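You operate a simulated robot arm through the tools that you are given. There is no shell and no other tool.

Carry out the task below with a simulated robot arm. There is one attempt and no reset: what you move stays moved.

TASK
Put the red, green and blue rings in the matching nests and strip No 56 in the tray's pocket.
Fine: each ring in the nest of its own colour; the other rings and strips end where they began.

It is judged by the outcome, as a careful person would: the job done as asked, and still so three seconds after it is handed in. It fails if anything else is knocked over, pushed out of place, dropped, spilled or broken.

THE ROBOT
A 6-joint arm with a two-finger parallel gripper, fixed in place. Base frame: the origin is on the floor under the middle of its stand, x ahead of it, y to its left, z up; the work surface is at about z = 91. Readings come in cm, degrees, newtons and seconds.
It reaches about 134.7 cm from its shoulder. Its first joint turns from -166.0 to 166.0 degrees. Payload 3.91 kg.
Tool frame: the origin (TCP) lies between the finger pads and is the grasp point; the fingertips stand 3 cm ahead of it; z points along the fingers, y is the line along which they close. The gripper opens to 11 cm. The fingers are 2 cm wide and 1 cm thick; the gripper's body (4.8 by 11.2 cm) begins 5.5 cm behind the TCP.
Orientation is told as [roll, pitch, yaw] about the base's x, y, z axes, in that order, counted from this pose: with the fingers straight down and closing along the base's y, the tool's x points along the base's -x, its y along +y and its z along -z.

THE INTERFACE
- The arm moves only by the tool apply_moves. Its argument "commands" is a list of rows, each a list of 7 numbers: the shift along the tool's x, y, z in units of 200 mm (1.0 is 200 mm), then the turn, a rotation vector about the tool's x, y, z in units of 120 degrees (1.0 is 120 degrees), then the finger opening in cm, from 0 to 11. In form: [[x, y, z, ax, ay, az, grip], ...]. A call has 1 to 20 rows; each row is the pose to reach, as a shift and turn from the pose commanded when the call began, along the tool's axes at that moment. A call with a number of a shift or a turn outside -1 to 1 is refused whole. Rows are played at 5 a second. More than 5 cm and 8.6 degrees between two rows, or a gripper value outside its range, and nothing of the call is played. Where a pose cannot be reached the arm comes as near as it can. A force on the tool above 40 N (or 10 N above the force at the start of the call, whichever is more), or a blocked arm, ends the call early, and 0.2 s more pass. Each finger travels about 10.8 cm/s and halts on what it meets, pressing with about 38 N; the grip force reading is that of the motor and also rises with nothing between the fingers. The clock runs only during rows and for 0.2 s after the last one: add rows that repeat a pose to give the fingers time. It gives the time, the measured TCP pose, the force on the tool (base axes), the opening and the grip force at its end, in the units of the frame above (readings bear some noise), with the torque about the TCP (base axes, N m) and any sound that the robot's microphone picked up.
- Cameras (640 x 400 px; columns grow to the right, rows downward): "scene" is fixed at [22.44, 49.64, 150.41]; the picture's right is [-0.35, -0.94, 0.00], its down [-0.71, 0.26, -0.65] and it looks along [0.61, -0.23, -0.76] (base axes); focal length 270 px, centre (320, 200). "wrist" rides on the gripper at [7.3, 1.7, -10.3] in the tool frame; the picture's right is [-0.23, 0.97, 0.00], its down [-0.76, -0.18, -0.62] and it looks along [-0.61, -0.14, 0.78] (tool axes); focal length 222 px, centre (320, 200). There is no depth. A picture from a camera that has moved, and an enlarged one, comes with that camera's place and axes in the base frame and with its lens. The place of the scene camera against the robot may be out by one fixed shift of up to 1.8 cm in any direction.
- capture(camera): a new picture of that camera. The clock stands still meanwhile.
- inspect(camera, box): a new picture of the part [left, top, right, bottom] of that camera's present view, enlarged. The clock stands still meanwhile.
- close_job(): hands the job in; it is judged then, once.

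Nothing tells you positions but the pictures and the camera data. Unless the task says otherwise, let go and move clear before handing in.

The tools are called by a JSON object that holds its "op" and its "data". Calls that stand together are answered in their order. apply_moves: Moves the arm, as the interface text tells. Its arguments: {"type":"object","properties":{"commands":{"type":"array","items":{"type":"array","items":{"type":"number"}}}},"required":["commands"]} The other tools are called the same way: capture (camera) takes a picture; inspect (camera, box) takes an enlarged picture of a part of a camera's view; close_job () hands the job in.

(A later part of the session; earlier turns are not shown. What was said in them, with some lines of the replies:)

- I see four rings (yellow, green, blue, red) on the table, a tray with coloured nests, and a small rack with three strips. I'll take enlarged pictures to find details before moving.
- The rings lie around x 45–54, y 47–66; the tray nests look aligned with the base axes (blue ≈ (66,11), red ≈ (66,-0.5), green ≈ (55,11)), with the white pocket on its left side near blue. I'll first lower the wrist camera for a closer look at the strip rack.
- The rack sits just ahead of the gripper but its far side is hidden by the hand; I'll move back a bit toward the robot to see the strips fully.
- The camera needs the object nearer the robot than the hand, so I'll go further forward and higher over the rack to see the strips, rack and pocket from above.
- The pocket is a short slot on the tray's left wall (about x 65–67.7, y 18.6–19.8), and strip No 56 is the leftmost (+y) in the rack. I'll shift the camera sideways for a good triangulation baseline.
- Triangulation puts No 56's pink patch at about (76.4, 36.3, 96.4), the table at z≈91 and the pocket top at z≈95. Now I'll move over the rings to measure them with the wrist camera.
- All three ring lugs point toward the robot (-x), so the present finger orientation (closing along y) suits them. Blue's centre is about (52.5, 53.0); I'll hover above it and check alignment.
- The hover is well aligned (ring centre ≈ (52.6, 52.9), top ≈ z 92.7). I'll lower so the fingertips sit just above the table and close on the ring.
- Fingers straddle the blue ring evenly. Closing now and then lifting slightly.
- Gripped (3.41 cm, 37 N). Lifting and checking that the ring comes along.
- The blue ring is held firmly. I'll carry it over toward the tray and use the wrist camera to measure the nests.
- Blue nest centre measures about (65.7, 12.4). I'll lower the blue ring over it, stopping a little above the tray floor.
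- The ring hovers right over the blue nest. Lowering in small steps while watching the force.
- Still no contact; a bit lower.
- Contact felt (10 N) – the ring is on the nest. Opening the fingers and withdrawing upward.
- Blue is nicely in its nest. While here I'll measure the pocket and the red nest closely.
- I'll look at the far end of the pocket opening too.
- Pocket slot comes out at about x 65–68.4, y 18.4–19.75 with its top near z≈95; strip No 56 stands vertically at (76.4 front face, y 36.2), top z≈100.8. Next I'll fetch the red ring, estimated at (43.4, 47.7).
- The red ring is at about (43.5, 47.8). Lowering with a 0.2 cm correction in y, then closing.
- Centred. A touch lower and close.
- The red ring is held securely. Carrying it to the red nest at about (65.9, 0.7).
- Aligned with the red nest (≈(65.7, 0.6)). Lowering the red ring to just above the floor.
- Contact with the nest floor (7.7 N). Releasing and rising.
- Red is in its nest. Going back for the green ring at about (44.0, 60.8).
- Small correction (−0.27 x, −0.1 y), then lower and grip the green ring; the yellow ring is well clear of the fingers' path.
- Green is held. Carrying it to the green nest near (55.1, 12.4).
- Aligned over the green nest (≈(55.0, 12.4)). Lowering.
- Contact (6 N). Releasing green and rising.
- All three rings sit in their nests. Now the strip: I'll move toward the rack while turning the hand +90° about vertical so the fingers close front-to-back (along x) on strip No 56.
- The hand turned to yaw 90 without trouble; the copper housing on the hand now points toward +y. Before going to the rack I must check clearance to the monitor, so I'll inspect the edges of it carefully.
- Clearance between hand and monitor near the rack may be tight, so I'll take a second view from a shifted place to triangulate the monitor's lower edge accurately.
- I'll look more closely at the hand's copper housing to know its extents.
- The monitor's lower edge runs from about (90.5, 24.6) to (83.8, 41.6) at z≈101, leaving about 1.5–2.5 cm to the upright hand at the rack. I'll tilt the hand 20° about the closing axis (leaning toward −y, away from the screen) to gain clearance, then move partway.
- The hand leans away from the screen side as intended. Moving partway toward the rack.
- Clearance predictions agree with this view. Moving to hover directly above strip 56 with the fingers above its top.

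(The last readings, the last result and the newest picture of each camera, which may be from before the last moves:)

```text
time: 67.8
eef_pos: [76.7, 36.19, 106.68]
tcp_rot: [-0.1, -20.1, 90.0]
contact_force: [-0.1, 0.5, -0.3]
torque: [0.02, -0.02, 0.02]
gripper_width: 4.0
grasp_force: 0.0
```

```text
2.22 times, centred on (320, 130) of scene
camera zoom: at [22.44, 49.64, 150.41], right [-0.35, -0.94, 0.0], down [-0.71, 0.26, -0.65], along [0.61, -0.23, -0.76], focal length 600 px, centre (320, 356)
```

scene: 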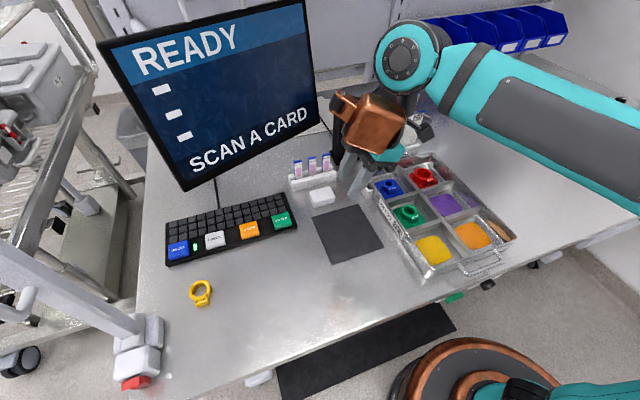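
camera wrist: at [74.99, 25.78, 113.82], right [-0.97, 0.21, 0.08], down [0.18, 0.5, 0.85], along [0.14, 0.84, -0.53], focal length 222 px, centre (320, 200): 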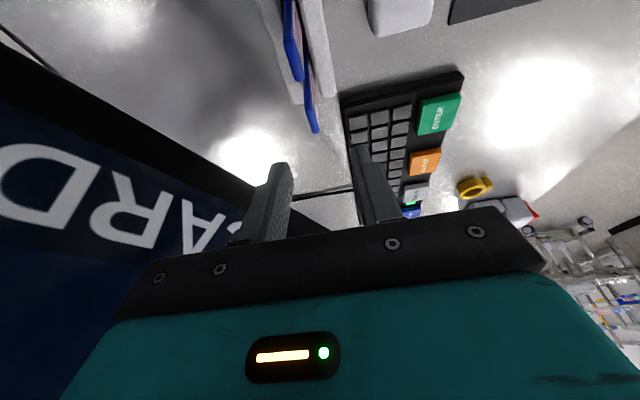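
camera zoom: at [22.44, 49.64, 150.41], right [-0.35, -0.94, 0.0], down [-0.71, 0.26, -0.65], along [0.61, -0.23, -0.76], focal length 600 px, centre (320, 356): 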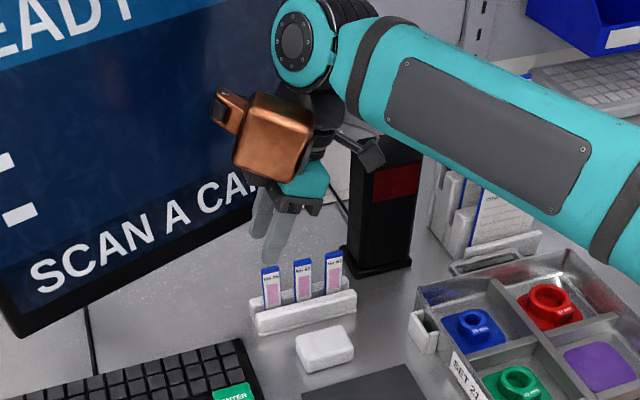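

Strip 56 measures x 76.44–77.0, y 34.9–37.1, exactly under the fingers' mid-plane. Descending vertically in two stages.

{"op": "apply_moves", "data": {"commands": [[0.02, 0, 0.05, 0, 0, 0, 4], [0.04, 0, 0.1, 0, 0, 0, 3.5], [0.061, 0, 0.155, 0, 0, 0, 3.5], [0.061, 0, 0.155, 0, 0, 0, 3.5]]}}

{"op": "capture", "data": {"camera": "wrist"}}

{"op": "inspect", "data": {"camera": "wrist", "box": [240, 80, 400, 200]}}

{"op": "inspect", "data": {"camera": "scene", "box": [270, 110, 370, 210]}}

```text
time: 68.8
eef_pos: [76.76, 36.2, 103.35]
tcp_rot: [-0.1, -20.0, 90.0]
contact_force: [-0.1, 0.0, 0.9]
torque: [0.01, 0.0, -0.02]
gripper_width: 3.5
grasp_force: 0.0
```

```text
taken
camera wrist: at [75.0, 25.73, 110.57], right [-0.97, 0.21, 0.08], down [0.18, 0.5, 0.85], along [0.14, 0.84, -0.53], focal length 222 px, centre (320, 200)
```

wrist: 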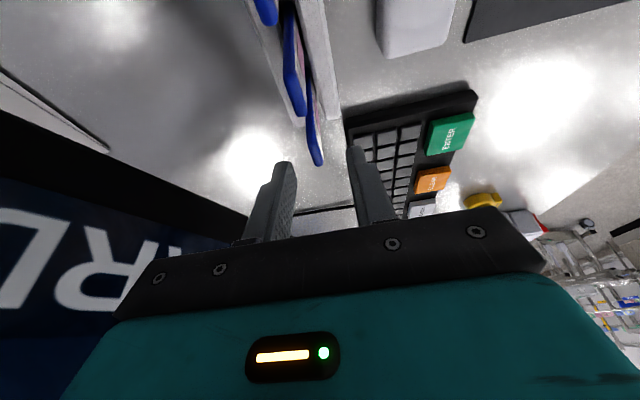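

```text
3.33 times, centred on (320, 140) of wrist
camera zoom: at [75.0, 25.73, 110.57], right [-0.97, 0.21, 0.08], down [0.18, 0.5, 0.85], along [0.14, 0.84, -0.53], focal length 740 px, centre (320, 400)
```

zoom: 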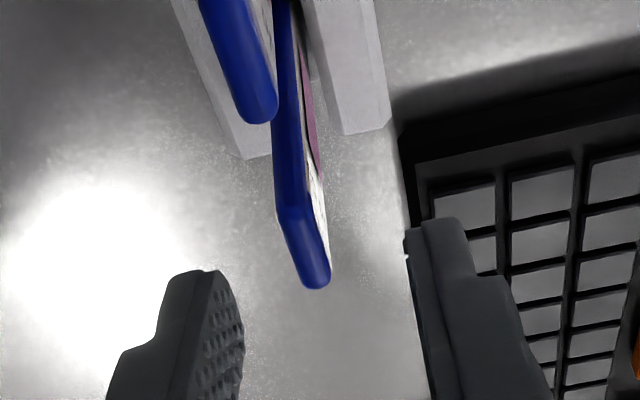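

```text
4.00 times, centred on (320, 160) of scene
camera zoom: at [22.44, 49.64, 150.41], right [-0.35, -0.94, 0.0], down [-0.71, 0.26, -0.65], along [0.61, -0.23, -0.76], focal length 1080 px, centre (320, 360)
```

zoom: 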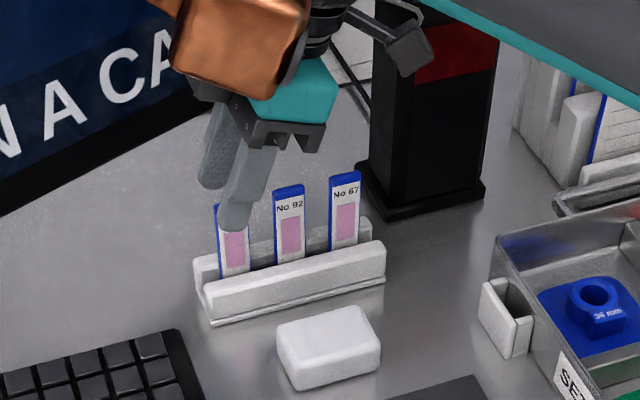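

Both fingers straddle the strip cleanly. Descending the last 2.75 cm and checking again before closing.

{"op": "apply_moves", "data": {"commands": [[0.016, 0, 0.043, 0, 0, 0, 3.5], [0.032, 0, 0.086, 0, 0, 0, 3.5], [0.047, 0, 0.1292, 0, 0, 0, 3.5], [0.047, 0, 0.1292, 0, 0, 0, 3.0]]}}

{"op": "inspect", "data": {"camera": "wrist", "box": [240, 80, 400, 220]}}

{"op": "inspect", "data": {"camera": "scene", "box": [270, 110, 370, 210]}}

```text
time: 69.8
eef_pos: [76.7, 36.15, 100.59]
tcp_rot: [0.0, -20.0, 90.0]
contact_force: [0.1, 0.1, -0.2]
torque: [0.01, -0.03, 0.0]
gripper_width: 2.97
grasp_force: 0.2
```

```text
2.86 times, centred on (320, 150) of wrist
camera zoom: at [74.95, 25.7, 107.8], right [-0.97, 0.21, 0.08], down [0.18, 0.5, 0.85], along [0.14, 0.84, -0.53], focal length 635 px, centre (320, 343)
```

zoom: 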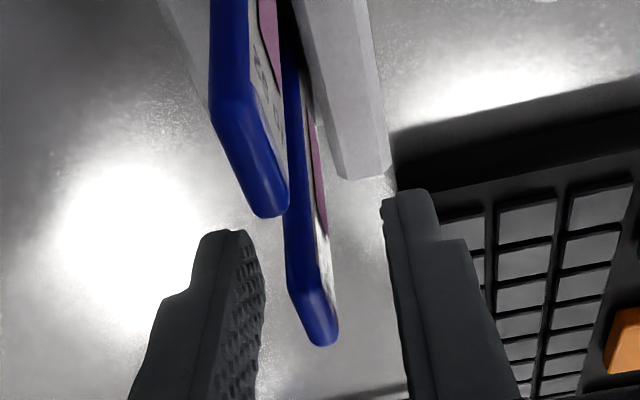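

```text
4.00 times, centred on (320, 160) of scene
camera zoom: at [22.44, 49.64, 150.41], right [-0.35, -0.94, 0.0], down [-0.71, 0.26, -0.65], along [0.61, -0.23, -0.76], focal length 1080 px, centre (320, 360)
```

zoom: 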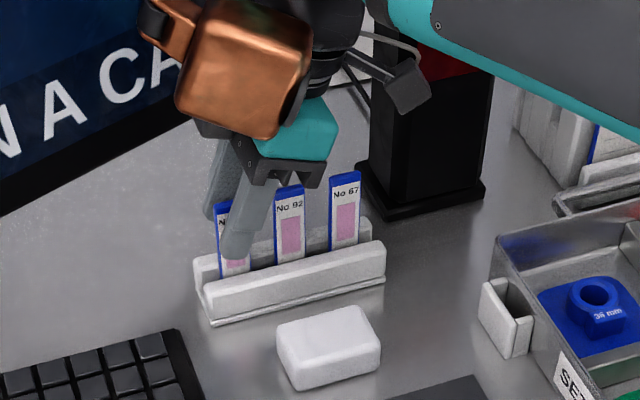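

Centred. Closing gently on the strip.

{"op": "apply_moves", "data": {"commands": [[0, 0, 0, 0, 0, 0, 2.2], [0, 0, 0, 0, 0, 0, 1.5], [0, 0, 0, 0, 0, 0, 1.0], [0, 0, 0, 0, 0, 0, 0.7], [0, 0, 0, 0, 0, 0, 0.4], [0, 0, 0, 0, 0, 0, 0.3], [0, 0, 0, 0, 0, 0, 0.3]]}}

{"op": "inspect", "data": {"camera": "wrist", "box": [240, 80, 400, 220]}}

{"op": "inspect", "data": {"camera": "scene", "box": [270, 110, 370, 210]}}

```text
time: 71.4
eef_pos: [76.63, 36.12, 100.56]
tcp_rot: [0.1, -20.0, 89.9]
contact_force: [0.1, 0.5, -0.5]
torque: [0.0, 0.03, -0.02]
gripper_width: 0.58
grasp_force: 37.5
```

```text
2.86 times, centred on (320, 150) of wrist
camera zoom: at [74.95, 25.7, 107.81], right [-0.97, 0.21, 0.08], down [0.18, 0.5, 0.85], along [0.14, 0.84, -0.53], focal length 635 px, centre (320, 343)
```

zoom: 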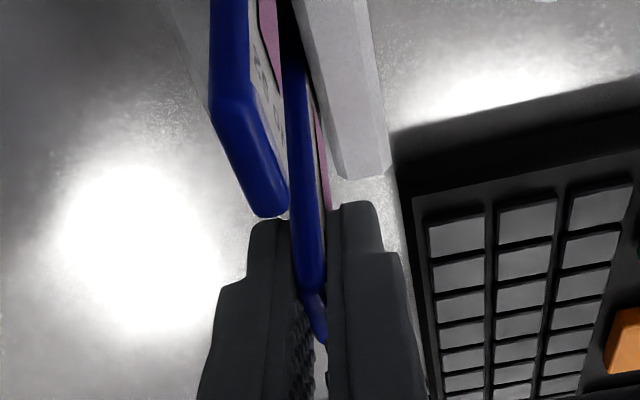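

```text
4.00 times, centred on (320, 160) of scene
camera zoom: at [22.44, 49.64, 150.41], right [-0.35, -0.94, 0.0], down [-0.71, 0.26, -0.65], along [0.61, -0.23, -0.76], focal length 1080 px, centre (320, 360)
```

zoom: 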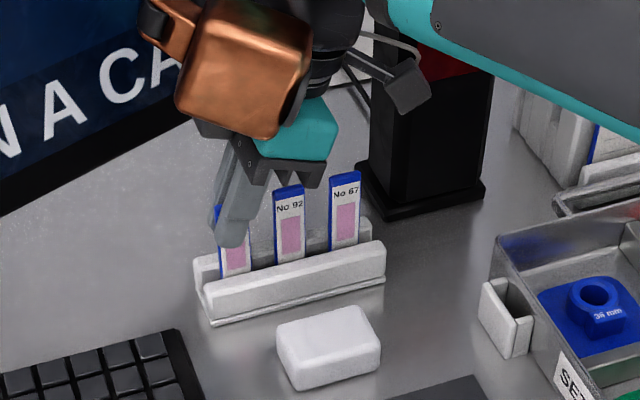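

Gripped (0.58 cm, 37 N), and the rack hasn't shifted. Lifting straight up slowly.

{"op": "apply_moves", "data": {"commands": [[-0.0086, 0, -0.0235, 0, 0, 0, 0.3], [-0.0171, 0, -0.047, 0, 0, 0, 0.3], [-0.0342, 0, -0.094, 0, 0, 0, 0.3], [-0.0513, 0, -0.141, 0, 0, 0, 0.3], [-0.0684, 0, -0.188, 0, 0, 0, 0.3], [-0.0855, 0, -0.235, 0, 0, 0, 0.3], [-0.1026, 0, -0.282, 0, 0, 0, 0.3], [-0.1026, 0, -0.282, 0, 0, 0, 0.3]]}}

{"op": "inspect", "data": {"camera": "scene", "box": [250, 90, 370, 210]}}

{"op": "inspect", "data": {"camera": "wrist", "box": [200, 0, 440, 220]}}

```text
time: 73.2
eef_pos: [76.73, 36.09, 106.55]
tcp_rot: [0.0, -20.0, 89.9]
contact_force: [0.7, 0.8, -1.1]
torque: [0.01, 0.03, -0.01]
gripper_width: 0.58
grasp_force: 38.1
```

```text
3.33 times, centred on (310, 150) of scene
camera zoom: at [22.44, 49.64, 150.41], right [-0.35, -0.94, 0.0], down [-0.71, 0.26, -0.65], along [0.61, -0.23, -0.76], focal length 900 px, centre (353, 367)
```

zoom: 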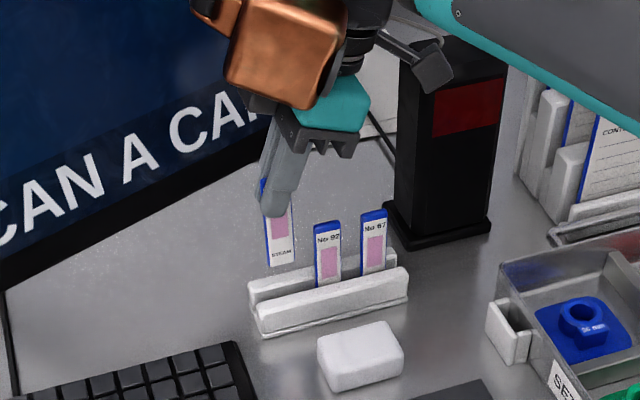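

```text
1.82 times, centred on (320, 110) of wrist
camera zoom: at [74.96, 25.65, 113.73], right [-0.97, 0.21, 0.08], down [0.18, 0.5, 0.85], along [0.14, 0.84, -0.53], focal length 404 px, centre (320, 364)
```

zoom: 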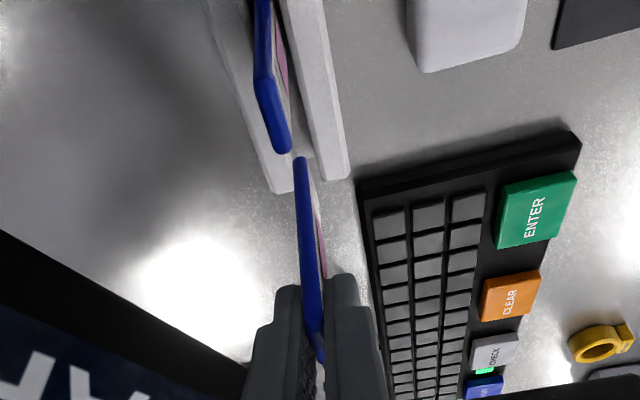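

Strip 56 came out cleanly and its neighbours stand undisturbed. Raising further and backing away from the monitor.

{"op": "apply_moves", "data": {"commands": [[-0.037, 0, -0.1018, 0, 0, 0, 0.3], [-0.074, 0, -0.2036, 0, 0, 0, 0.3], [-0.111, 0, -0.3054, 0, 0, 0, 0.3], [-0.111, 0.127, -0.3054, 0, 0, 0, 0.3], [-0.111, 0.254, -0.3054, 0, 0, 0, 0.3], [-0.111, 0.381, -0.3054, 0, 0, 0, 0.3], [-0.111, 0.508, -0.3054, 0, 0, 0, 0.3], [-0.111, 0.635, -0.3054, 0, 0, 0, 0.3], [-0.111, 0.635, -0.3054, 0, 0, 0, 0.3]]}}

{"op": "apply_moves", "data": {"commands": [[0, 0, 0, 0.0214, 0, 0.0587, 0.3], [0, 0, 0, 0.0428, 0, 0.1175, 0.3], [0, 0, 0, 0.0641, 0, 0.1762, 0.3], [0, 0, 0, 0.0855, 0, 0.2349, 0.3], [0, 0, 0, 0.1069, 0, 0.2937, 0.3], [0, 0, 0, 0.1283, 0, 0.3524, 0.3], [0, 0, 0, 0.1496, 0, 0.4111, 0.3], [0, 0, 0, 0.171, 0, 0.4699, 0.3], [0, 0, 0, 0.1924, 0, 0.5286, 0.3], [0, 0, 0, 0.2138, 0, 0.5873, 0.3], [0, 0, 0, 0.2351, 0, 0.6461, 0.3], [0, 0, 0, 0.2565, 0, 0.7048, 0.3], [0, 0, 0, 0.2565, 0, 0.7048, 0.3]]}}

{"op": "capture", "data": {"camera": "wrist"}}

{"op": "capture", "data": {"camera": "scene"}}

```text
time: 75.2
eef_pos: [64.13, 36.12, 112.91]
tcp_rot: [0.0, -20.0, 89.9]
contact_force: [0.8, -0.8, 0.0]
torque: [-0.02, -0.04, 0.0]
gripper_width: 0.56
grasp_force: 37.7
```

```text
time: 78.0
eef_pos: [64.02, 36.02, 113.13]
tcp_rot: [0.1, -20.0, -0.2]
contact_force: [0.3, -0.5, 0.6]
torque: [-0.02, 0.04, -0.01]
gripper_width: 0.56
grasp_force: 37.8
```

```text
taken
camera wrist: at [53.63, 37.66, 120.26], right [0.22, 0.97, 0.08], down [0.5, -0.18, 0.85], along [0.84, -0.14, -0.53], focal length 222 px, centre (320, 200)
```

wrist: 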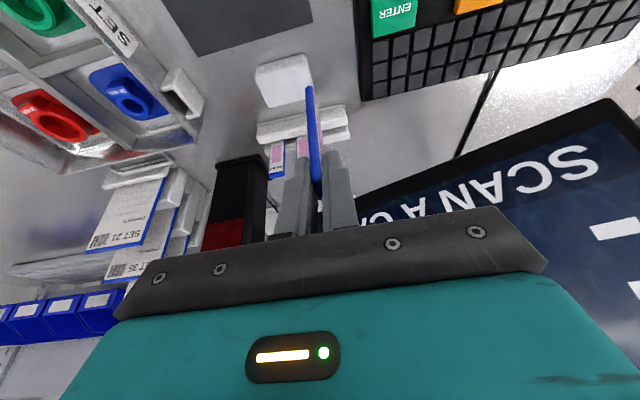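

```text
taken
```

scene: 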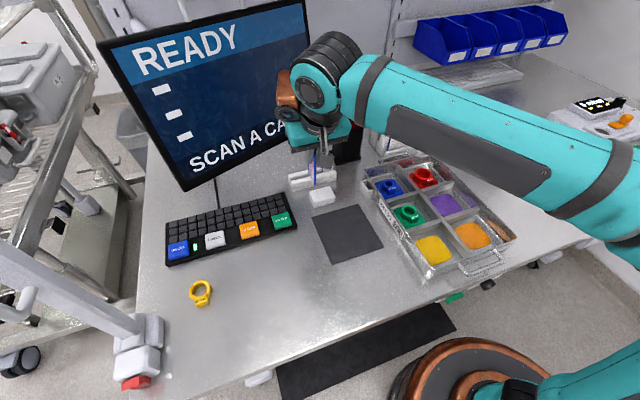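

The strip now hangs vertical with its width along x, label facing outward (+y). Moving to hover above the tray pocket.

{"op": "apply_moves", "data": {"commands": [[-0.0073, -0.1404, 0.02, 0, 0, 0, 0.3], [-0.0146, -0.2808, 0.06, 0, 0, 0, 0.3], [-0.0218, -0.4213, 0.12, 0, 0, 0, 0.3], [-0.0291, -0.5617, 0.18, 0, 0, 0, 0.3], [-0.0364, -0.7021, 0.24, 0, 0, 0, 0.3], [-0.0437, -0.8425, 0.282, 0, 0, 0, 0.3], [-0.0437, -0.8425, 0.282, 0, 0, 0, 0.3]]}}

{"op": "capture", "data": {"camera": "wrist"}}

{"op": "inspect", "data": {"camera": "wrist", "box": [240, 40, 400, 140]}}

{"op": "inspect", "data": {"camera": "scene", "box": [330, 110, 430, 210]}}

```text
time: 79.6
eef_pos: [66.73, 18.94, 108.07]
tcp_rot: [0.1, -20.0, -0.2]
contact_force: [0.7, -0.5, -0.3]
torque: [-0.01, 0.04, 0.0]
gripper_width: 0.55
grasp_force: 38.0
```

```text
taken
camera wrist: at [56.33, 20.61, 115.22], right [0.21, 0.97, 0.08], down [0.5, -0.18, 0.85], along [0.84, -0.14, -0.53], focal length 222 px, centre (320, 200)
```

wrist: 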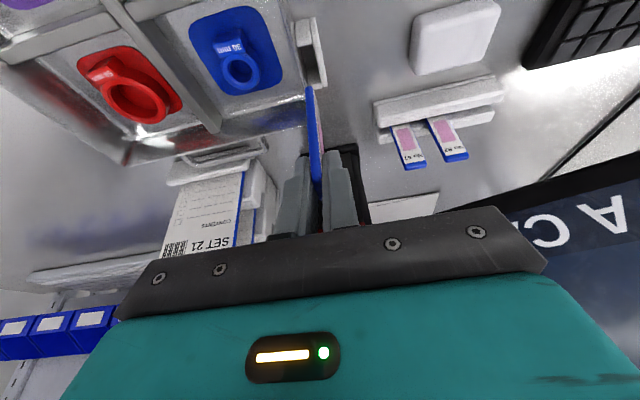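

```text
4.00 times, centred on (320, 90) of wrist
camera zoom: at [56.33, 20.61, 115.22], right [0.21, 0.97, 0.08], down [0.5, -0.18, 0.85], along [0.84, -0.14, -0.53], focal length 888 px, centre (320, 640)
```

zoom: 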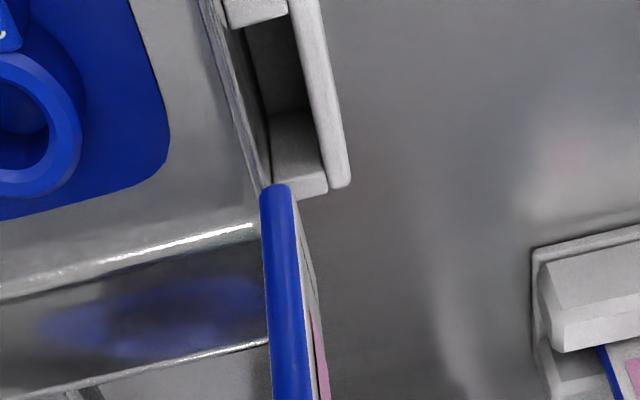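

```text
4.00 times, centred on (380, 160) of scene
camera zoom: at [22.44, 49.64, 150.41], right [-0.35, -0.94, 0.0], down [-0.71, 0.26, -0.65], along [0.61, -0.23, -0.76], focal length 1080 px, centre (80, 360)
```

zoom: 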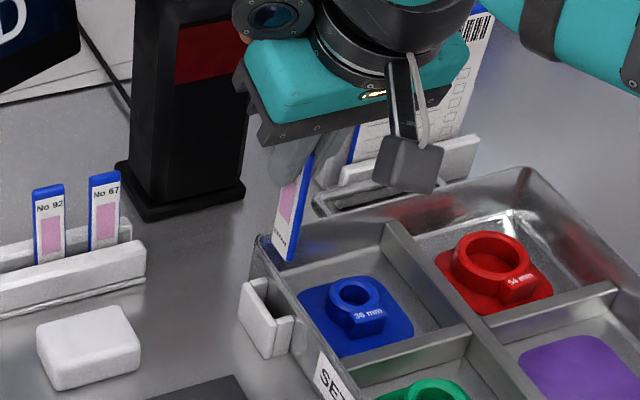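

Relative to the pocket in this view, the strip is well placed lengthwise and needs about +0.15 cm in y. I'll apply that and descend to just above the slot for another check.

{"op": "apply_moves", "data": {"commands": [[0.0, 0.0075, 0.0, 0, 0, 0, 0.3], [0.0154, 0.0075, 0.0423, 0, 0, 0, 0.3], [0.0308, 0.0075, 0.0846, 0, 0, 0, 0.3], [0.0462, 0.0075, 0.1269, 0, 0, 0, 0.3], [0.0462, 0.0075, 0.1269, 0, 0, 0, 0.3]]}}

{"op": "inspect", "data": {"camera": "wrist", "box": [280, 50, 360, 130]}}

{"op": "inspect", "data": {"camera": "scene", "box": [360, 140, 420, 200]}}

```text
time: 80.8
eef_pos: [66.65, 19.21, 105.32]
tcp_rot: [-0.1, -20.0, -0.2]
contact_force: [-0.5, -0.5, -0.4]
torque: [0.02, -0.02, -0.01]
gripper_width: 0.56
grasp_force: 38.0
```

```text
5.00 times, centred on (320, 90) of wrist
camera zoom: at [56.34, 20.93, 112.48], right [0.21, 0.97, 0.08], down [0.5, -0.18, 0.85], along [0.84, -0.14, -0.53], focal length 1111 px, centre (320, 750)
```

zoom: 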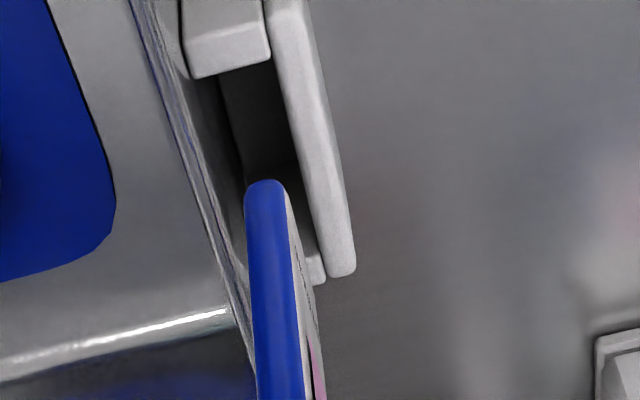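

```text
6.67 times, centred on (390, 170) of scene
camera zoom: at [22.44, 49.64, 150.41], right [-0.35, -0.94, 0.0], down [-0.71, 0.26, -0.65], along [0.61, -0.23, -0.76], focal length 1801 px, centre (-147, 400)
```

zoom: 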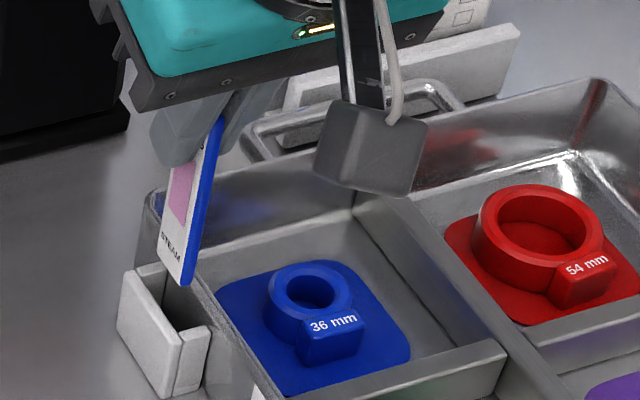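

The strip's lower end is right over the slot; a tiny −0.08 cm y shift centres it between plate and tray wall. Descending into the slot opening.

{"op": "apply_moves", "data": {"commands": [[0.0, -0.004, 0.0, 0, 0, 0, 0.3], [0.0086, -0.004, 0.0235, 0, 0, 0, 0.3], [0.0171, -0.004, 0.047, 0, 0, 0, 0.3], [0.0257, -0.004, 0.0705, 0, 0, 0, 0.3], [0.0342, -0.004, 0.094, 0, 0, 0, 0.3], [0.0428, -0.004, 0.1175, 0, 0, 0, 0.3], [0.0428, -0.004, 0.1175, 0, 0, 0, 0.3]]}}

{"op": "inspect", "data": {"camera": "wrist", "box": [280, 50, 360, 130]}}

{"op": "inspect", "data": {"camera": "scene", "box": [360, 140, 420, 200]}}

```text
time: 82.4
eef_pos: [66.8, 19.37, 102.69]
tcp_rot: [0.1, -20.0, -0.1]
contact_force: [-0.2, -0.4, -0.7]
torque: [0.01, 0.01, 0.0]
gripper_width: 0.54
grasp_force: 38.0
```

```text
5.00 times, centred on (320, 90) of wrist
camera zoom: at [56.32, 20.88, 110.0], right [0.21, 0.97, 0.08], down [0.5, -0.18, 0.85], along [0.84, -0.14, -0.53], focal length 1111 px, centre (320, 750)
```

zoom: 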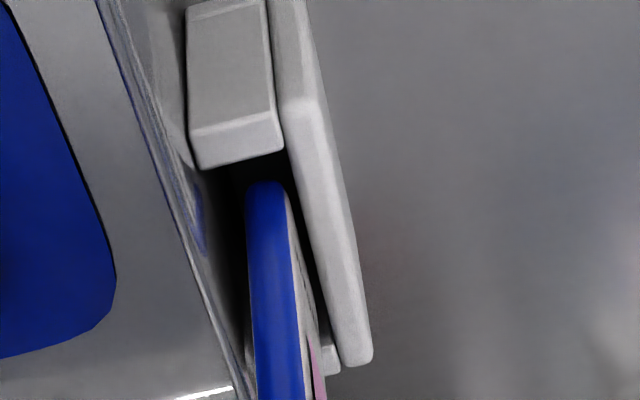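

```text
6.67 times, centred on (390, 170) of scene
camera zoom: at [22.44, 49.64, 150.41], right [-0.35, -0.94, 0.0], down [-0.71, 0.26, -0.65], along [0.61, -0.23, -0.76], focal length 1801 px, centre (-147, 400)
```

zoom: 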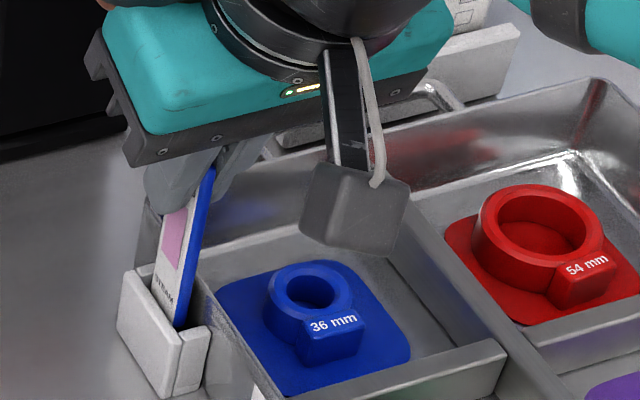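

The strip is entering the slot cleanly with no force. Continuing down in small steps, watching the force.

{"op": "apply_moves", "data": {"commands": [[0.0069, 0, 0.0188, 0, 0, 0, 0.3], [0.0137, 0, 0.0376, 0, 0, 0, 0.3], [0.0205, 0, 0.0564, 0, 0, 0, 0.3], [0.0274, 0, 0.0752, 0, 0, 0, 0.3], [0.0274, 0, 0.0752, 0, 0, 0, 0.3]]}}

{"op": "inspect", "data": {"camera": "wrist", "box": [270, 50, 370, 190]}}

{"op": "inspect", "data": {"camera": "scene", "box": [360, 140, 420, 200]}}

```text
time: 83.6
eef_pos: [66.64, 19.24, 101.24]
tcp_rot: [0.0, -20.0, -0.2]
contact_force: [0.3, 0.3, -0.4]
torque: [-0.04, 0.0, -0.06]
gripper_width: 0.56
grasp_force: 38.1
```

```text
2.86 times, centred on (320, 120) of wrist
camera zoom: at [56.35, 20.92, 108.41], right [0.21, 0.97, 0.08], down [0.5, -0.18, 0.85], along [0.84, -0.14, -0.53], focal length 635 px, centre (320, 429)
```

zoom: 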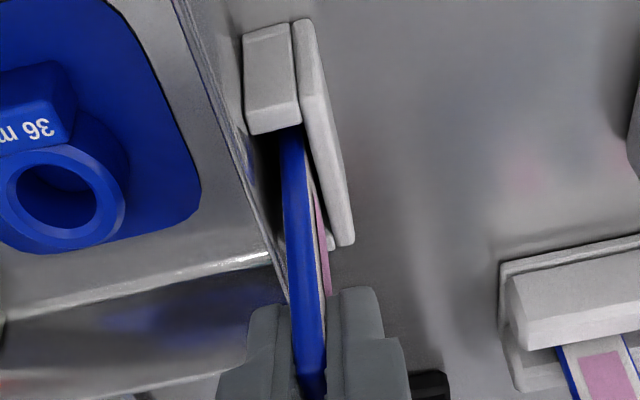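

```text
6.67 times, centred on (390, 170) of scene
camera zoom: at [22.44, 49.64, 150.41], right [-0.35, -0.94, 0.0], down [-0.71, 0.26, -0.65], along [0.61, -0.23, -0.76], focal length 1801 px, centre (-147, 400)
```

zoom: 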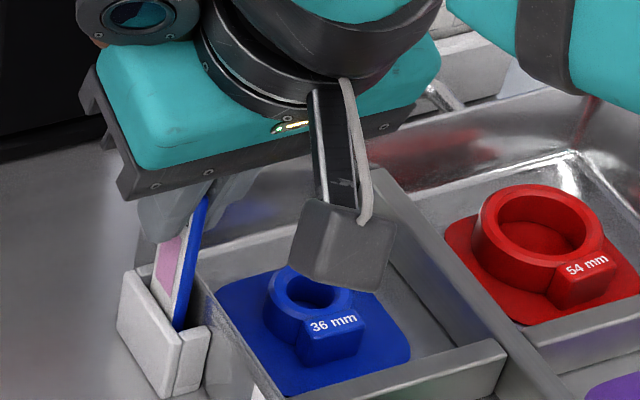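

{"op": "apply_moves", "data": {"commands": [[0.0034, 0, 0.0094, 0, 0, 0, 0.3], [0.0068, 0, 0.0188, 0, 0, 0, 0.3], [0.0068, 0, 0.0188, 0, 0, 0, 0.3]]}}

{"op": "apply_moves", "data": {"commands": [[0.0034, 0, 0.0094, 0, 0, 0, 0.3], [0.0051, 0, 0.0141, 0, 0, 0, 0.3], [0.0051, 0, 0.0141, 0, 0, 0, 0.3]]}}

{"op": "inspect", "data": {"camera": "scene", "box": [360, 140, 420, 200]}}

```text
time: 84.4
eef_pos: [66.59, 19.29, 100.72]
tcp_rot: [0.1, -20.0, -0.1]
contact_force: [-0.6, -0.2, 0.2]
torque: [0.01, 0.02, 0.03]
gripper_width: 0.56
grasp_force: 37.4
```

```text
time: 85.2
eef_pos: [66.77, 19.36, 100.54]
tcp_rot: [0.1, -20.0, -0.1]
contact_force: [0.0, 0.2, 0.2]
torque: [0.03, 0.0, -0.04]
gripper_width: 0.55
grasp_force: 38.0
```

```text
6.67 times, centred on (390, 170) of scene
camera zoom: at [22.44, 49.64, 150.41], right [-0.35, -0.94, 0.0], down [-0.71, 0.26, -0.65], along [0.61, -0.23, -0.76], focal length 1801 px, centre (-147, 400)
```

zoom: 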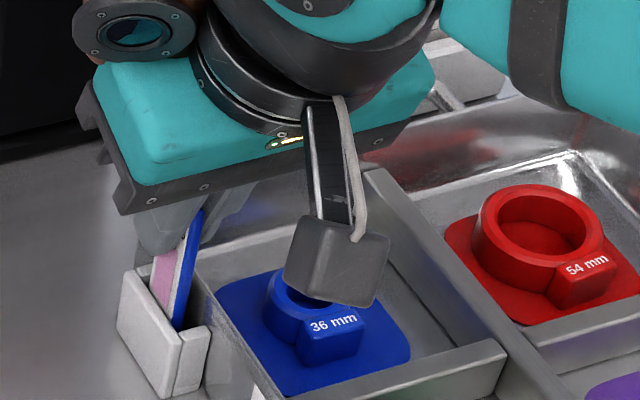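

{"op": "apply_moves", "data": {"commands": [[0.0034, 0, 0.0094, 0, 0, 0, 0.3], [0.0034, 0, 0.0094, 0, 0, 0, 0.3]]}}

{"op": "apply_moves", "data": {"commands": [[0.0034, 0, 0.0094, 0, 0, 0, 0.3], [0.0034, 0, 0.0094, 0, 0, 0, 0.3]]}}

{"op": "apply_moves", "data": {"commands": [[0.0026, 0, 0.007, 0, 0, 0, 0.3], [0.0026, 0, 0.007, 0, 0, 0, 0.3]]}}

```text
time: 85.8
eef_pos: [66.7, 19.26, 100.42]
tcp_rot: [0.0, -20.1, -0.1]
contact_force: [0.3, 1.1, 12.3]
torque: [0.06, -0.03, -0.01]
gripper_width: 0.56
grasp_force: 37.9
```

```text
time: 86.4
eef_pos: [66.64, 19.22, 100.32]
tcp_rot: [0.1, -20.2, -0.1]
contact_force: [1.6, 1.1, 38.7]
torque: [0.19, -0.15, 0.01]
gripper_width: 0.57
grasp_force: 37.9
```

```text
time: 87.0
eef_pos: [66.62, 19.28, 100.07]
tcp_rot: [0.1, -20.0, -0.1]
contact_force: [0.1, 2.9, 38.3]
torque: [0.27, -0.08, -0.01]
gripper_width: 0.59
grasp_force: 38.2
```

Contact came at z≈100.4; I pressed a bit further than needed (38 N), so I back off 0.3 cm to relieve it and look.

{"op": "apply_moves", "data": {"commands": [[-0.0026, 0, -0.007, 0, 0, 0, 0.3], [-0.0051, 0, -0.0141, 0, 0, 0, 0.3], [-0.0051, 0, -0.0141, 0, 0, 0, 0.3]]}}

{"op": "inspect", "data": {"camera": "wrist", "box": [270, 50, 370, 190]}}

{"op": "inspect", "data": {"camera": "scene", "box": [360, 140, 420, 200]}}

```text
time: 87.8
eef_pos: [66.75, 19.22, 100.15]
tcp_rot: [0.0, -19.9, -0.1]
contact_force: [0.7, 0.2, -0.5]
torque: [-0.01, 0.03, -0.01]
gripper_width: 0.56
grasp_force: 37.9
```

```text
2.86 times, centred on (320, 120) of wrist
camera zoom: at [56.41, 20.86, 107.39], right [0.22, 0.97, 0.08], down [0.5, -0.18, 0.85], along [0.84, -0.14, -0.53], focal length 635 px, centre (320, 429)
```

zoom: 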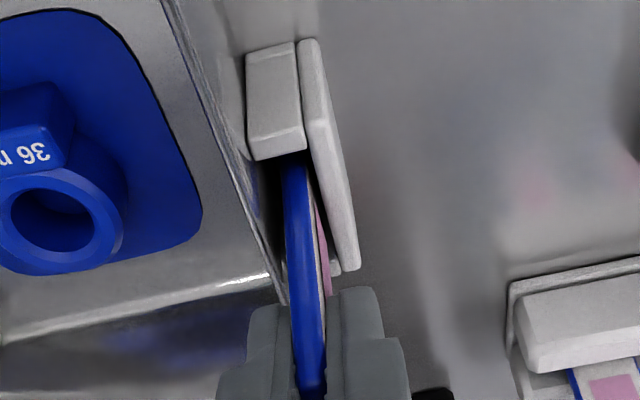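

```text
6.67 times, centred on (390, 170) of scene
camera zoom: at [22.44, 49.64, 150.41], right [-0.35, -0.94, 0.0], down [-0.71, 0.26, -0.65], along [0.61, -0.23, -0.76], focal length 1801 px, centre (-147, 400)
```

zoom: 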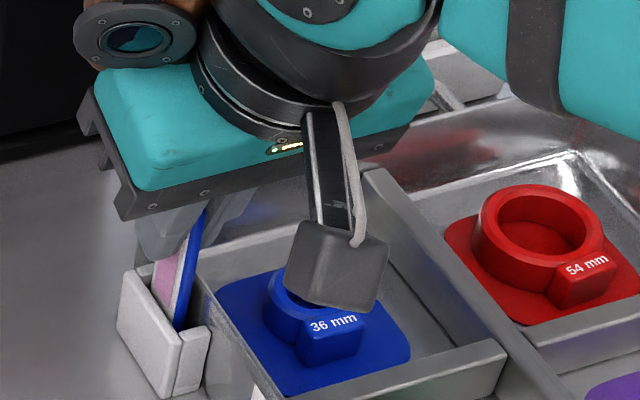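

Force is back to zero, and the strip stands deep in the pocket. Opening the fingers slowly.

{"op": "apply_moves", "data": {"commands": [[0, 0, 0, 0, 0, 0, 0.7], [0, 0, 0, 0, 0, 0, 0.9], [0, 0, 0, 0, 0, 0, 1.1], [0, 0, 0, 0, 0, 0, 1.4], [0, 0, 0, 0, 0, 0, 1.8], [0, 0, 0, 0, 0, 0, 2.2], [0, 0, 0, 0, 0, 0, 2.2]]}}

{"op": "inspect", "data": {"camera": "wrist", "box": [260, 50, 380, 210]}}

{"op": "inspect", "data": {"camera": "scene", "box": [350, 130, 430, 210]}}

```text
time: 89.4
eef_pos: [66.65, 19.17, 100.33]
tcp_rot: [0.0, -20.0, -0.1]
contact_force: [0.5, 0.5, 0.1]
torque: [0.0, -0.01, -0.02]
gripper_width: 2.18
grasp_force: 0.0
```

```text
2.50 times, centred on (320, 130) of wrist
camera zoom: at [56.38, 20.88, 107.51], right [0.21, 0.97, 0.08], down [0.5, -0.18, 0.85], along [0.84, -0.14, -0.53], focal length 555 px, centre (320, 375)
```

zoom: 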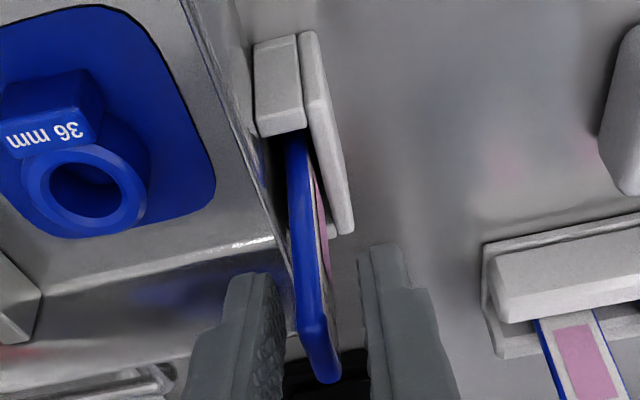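

```text
5.00 times, centred on (390, 170) of scene
camera zoom: at [22.44, 49.64, 150.41], right [-0.35, -0.94, 0.0], down [-0.71, 0.26, -0.65], along [0.61, -0.23, -0.76], focal length 1350 px, centre (-30, 350)
```

zoom: 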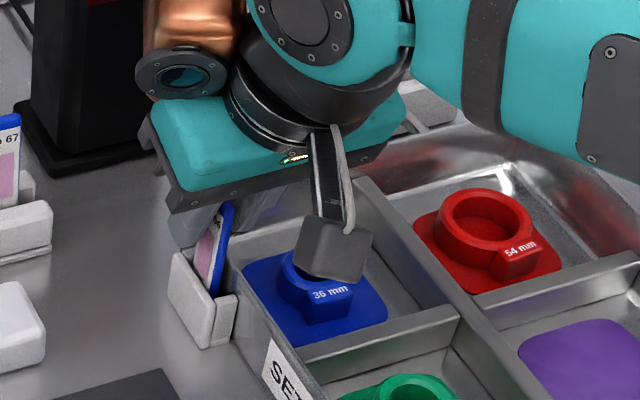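

The strip stands freely in the pocket. Withdrawing straight up.

{"op": "apply_moves", "data": {"commands": [[-0.0171, 0, -0.047, 0, 0, 0, 2.4], [-0.0342, 0, -0.094, 0, 0, 0, 2.6], [-0.0513, 0, -0.141, 0, 0, 0, 3], [-0.0684, 0, -0.188, 0, 0, 0, 3], [-0.1026, 0, -0.282, 0, 0, 0, 3], [-0.1368, 0, -0.376, 0, 0, 0, 3], [-0.171, 0, -0.47, 0, 0, 0, 3], [-0.2052, 0, -0.564, 0, 0, 0, 3], [-0.2052, 0, -0.564, 0, 0, 0, 3]]}}

{"op": "capture", "data": {"camera": "wrist"}}

{"op": "capture", "data": {"camera": "scene"}}

{"op": "inspect", "data": {"camera": "scene", "box": [350, 130, 430, 210]}}

```text
time: 91.4
eef_pos: [66.68, 19.16, 112.14]
tcp_rot: [0.1, -20.0, -0.1]
contact_force: [0.2, -0.5, -0.1]
torque: [0.01, -0.01, -0.01]
gripper_width: 3.02
grasp_force: 0.0
```

```text
taken
camera wrist: at [56.35, 20.89, 119.41], right [0.21, 0.97, 0.08], down [0.5, -0.18, 0.85], along [0.84, -0.14, -0.53], focal length 222 px, centre (320, 200)
```

wrist: 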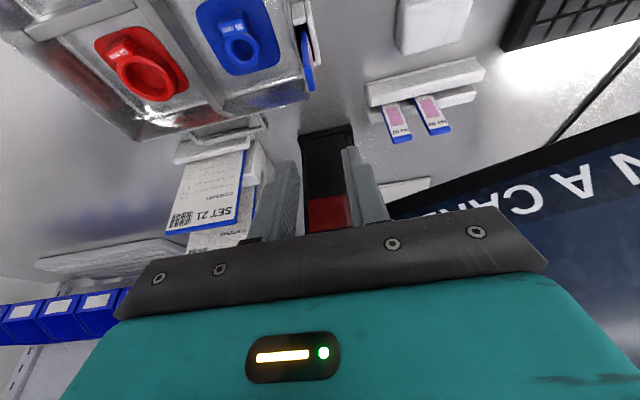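

```text
taken
```

scene: 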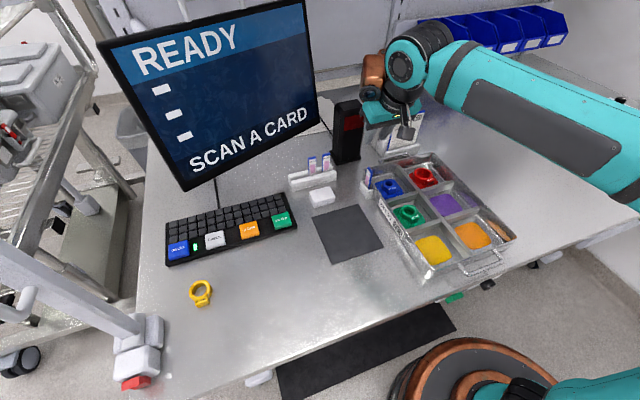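

```text
5.00 times, centred on (390, 170) of scene
camera zoom: at [22.44, 49.64, 150.41], right [-0.35, -0.94, 0.0], down [-0.71, 0.26, -0.65], along [0.61, -0.23, -0.76], focal length 1350 px, centre (-30, 350)
```

zoom: 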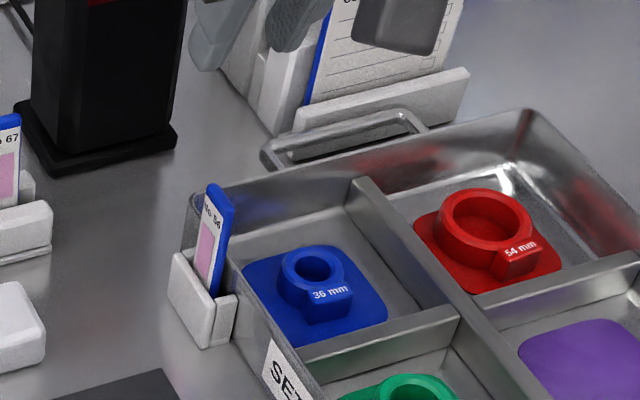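

Everything looks in place; one last enlarged check of the rack, nests and yellow ring.

{"op": "inspect", "data": {"camera": "scene", "box": [270, 130, 370, 210]}}

{"op": "inspect", "data": {"camera": "scene", "box": [350, 140, 530, 290]}}

{"op": "inspect", "data": {"camera": "scene", "box": [170, 250, 330, 350]}}

```text
5.00 times, centred on (320, 170) of scene
camera zoom: at [22.44, 49.64, 150.41], right [-0.35, -0.94, 0.0], down [-0.71, 0.26, -0.65], along [0.61, -0.23, -0.76], focal length 1350 px, centre (320, 350)
```

zoom: 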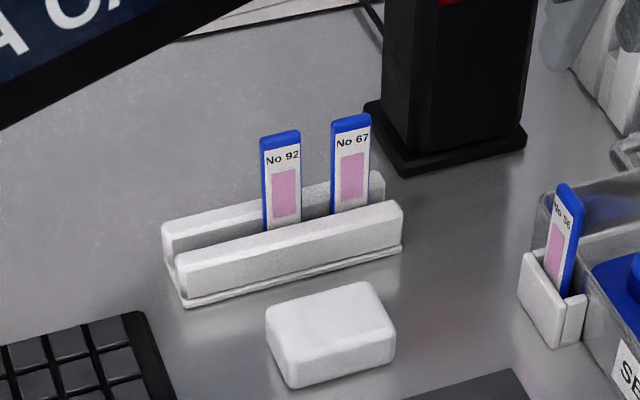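

```text
2.67 times, centred on (440, 215) of scene
camera zoom: at [22.44, 49.64, 150.41], right [-0.35, -0.94, 0.0], down [-0.71, 0.26, -0.65], along [0.61, -0.23, -0.76], focal length 720 px, centre (0, 160)
```

zoom: 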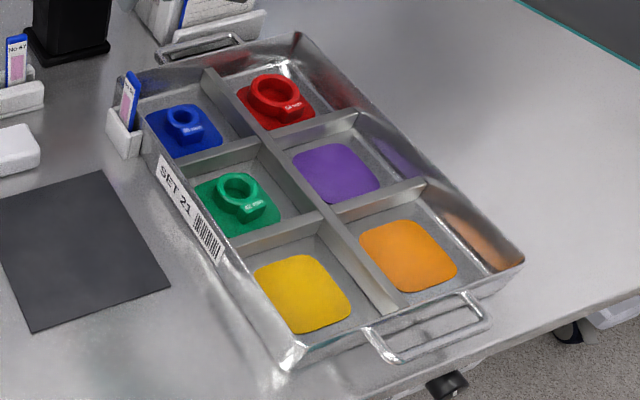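

```text
4.00 times, centred on (250, 300) of scene
camera zoom: at [22.44, 49.64, 150.41], right [-0.35, -0.94, 0.0], down [-0.71, 0.26, -0.65], along [0.61, -0.23, -0.76], focal length 1080 px, centre (600, -200)
```

zoom: 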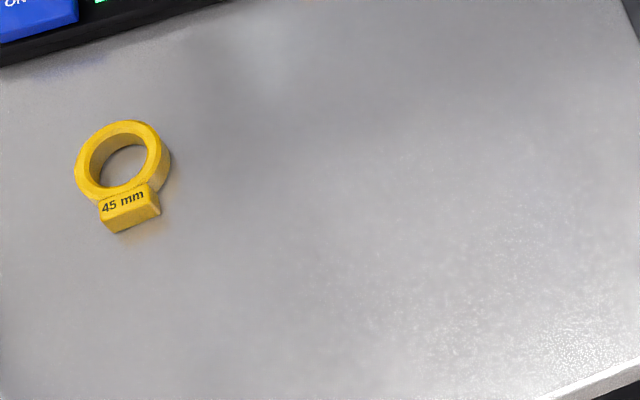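

The red, green and blue rings lie in their own nests, and strip No 56 stands in the tray's pocket. The yellow ring, strips 92 and 67, the rack and the tray are where they began. The hand is clear, so I'm handing the job in.

{"op": "close_job", "data": {}}

```text
The job is handed in.
```

The red, green and blue rings are in their matching nests, and strip No 56 is standing in the tray's pocket with its label facing outward. I handed the job in with the gripper open and clear of everything.

The last pictures before handing in show the yellow ring, strips 92 and 67, the rack and the tray where they began. While seating the strip I pressed down with about 38 N for a moment, more than needed. I backed off before letting go, and it stayed upright and undamaged as far as the pictures show.
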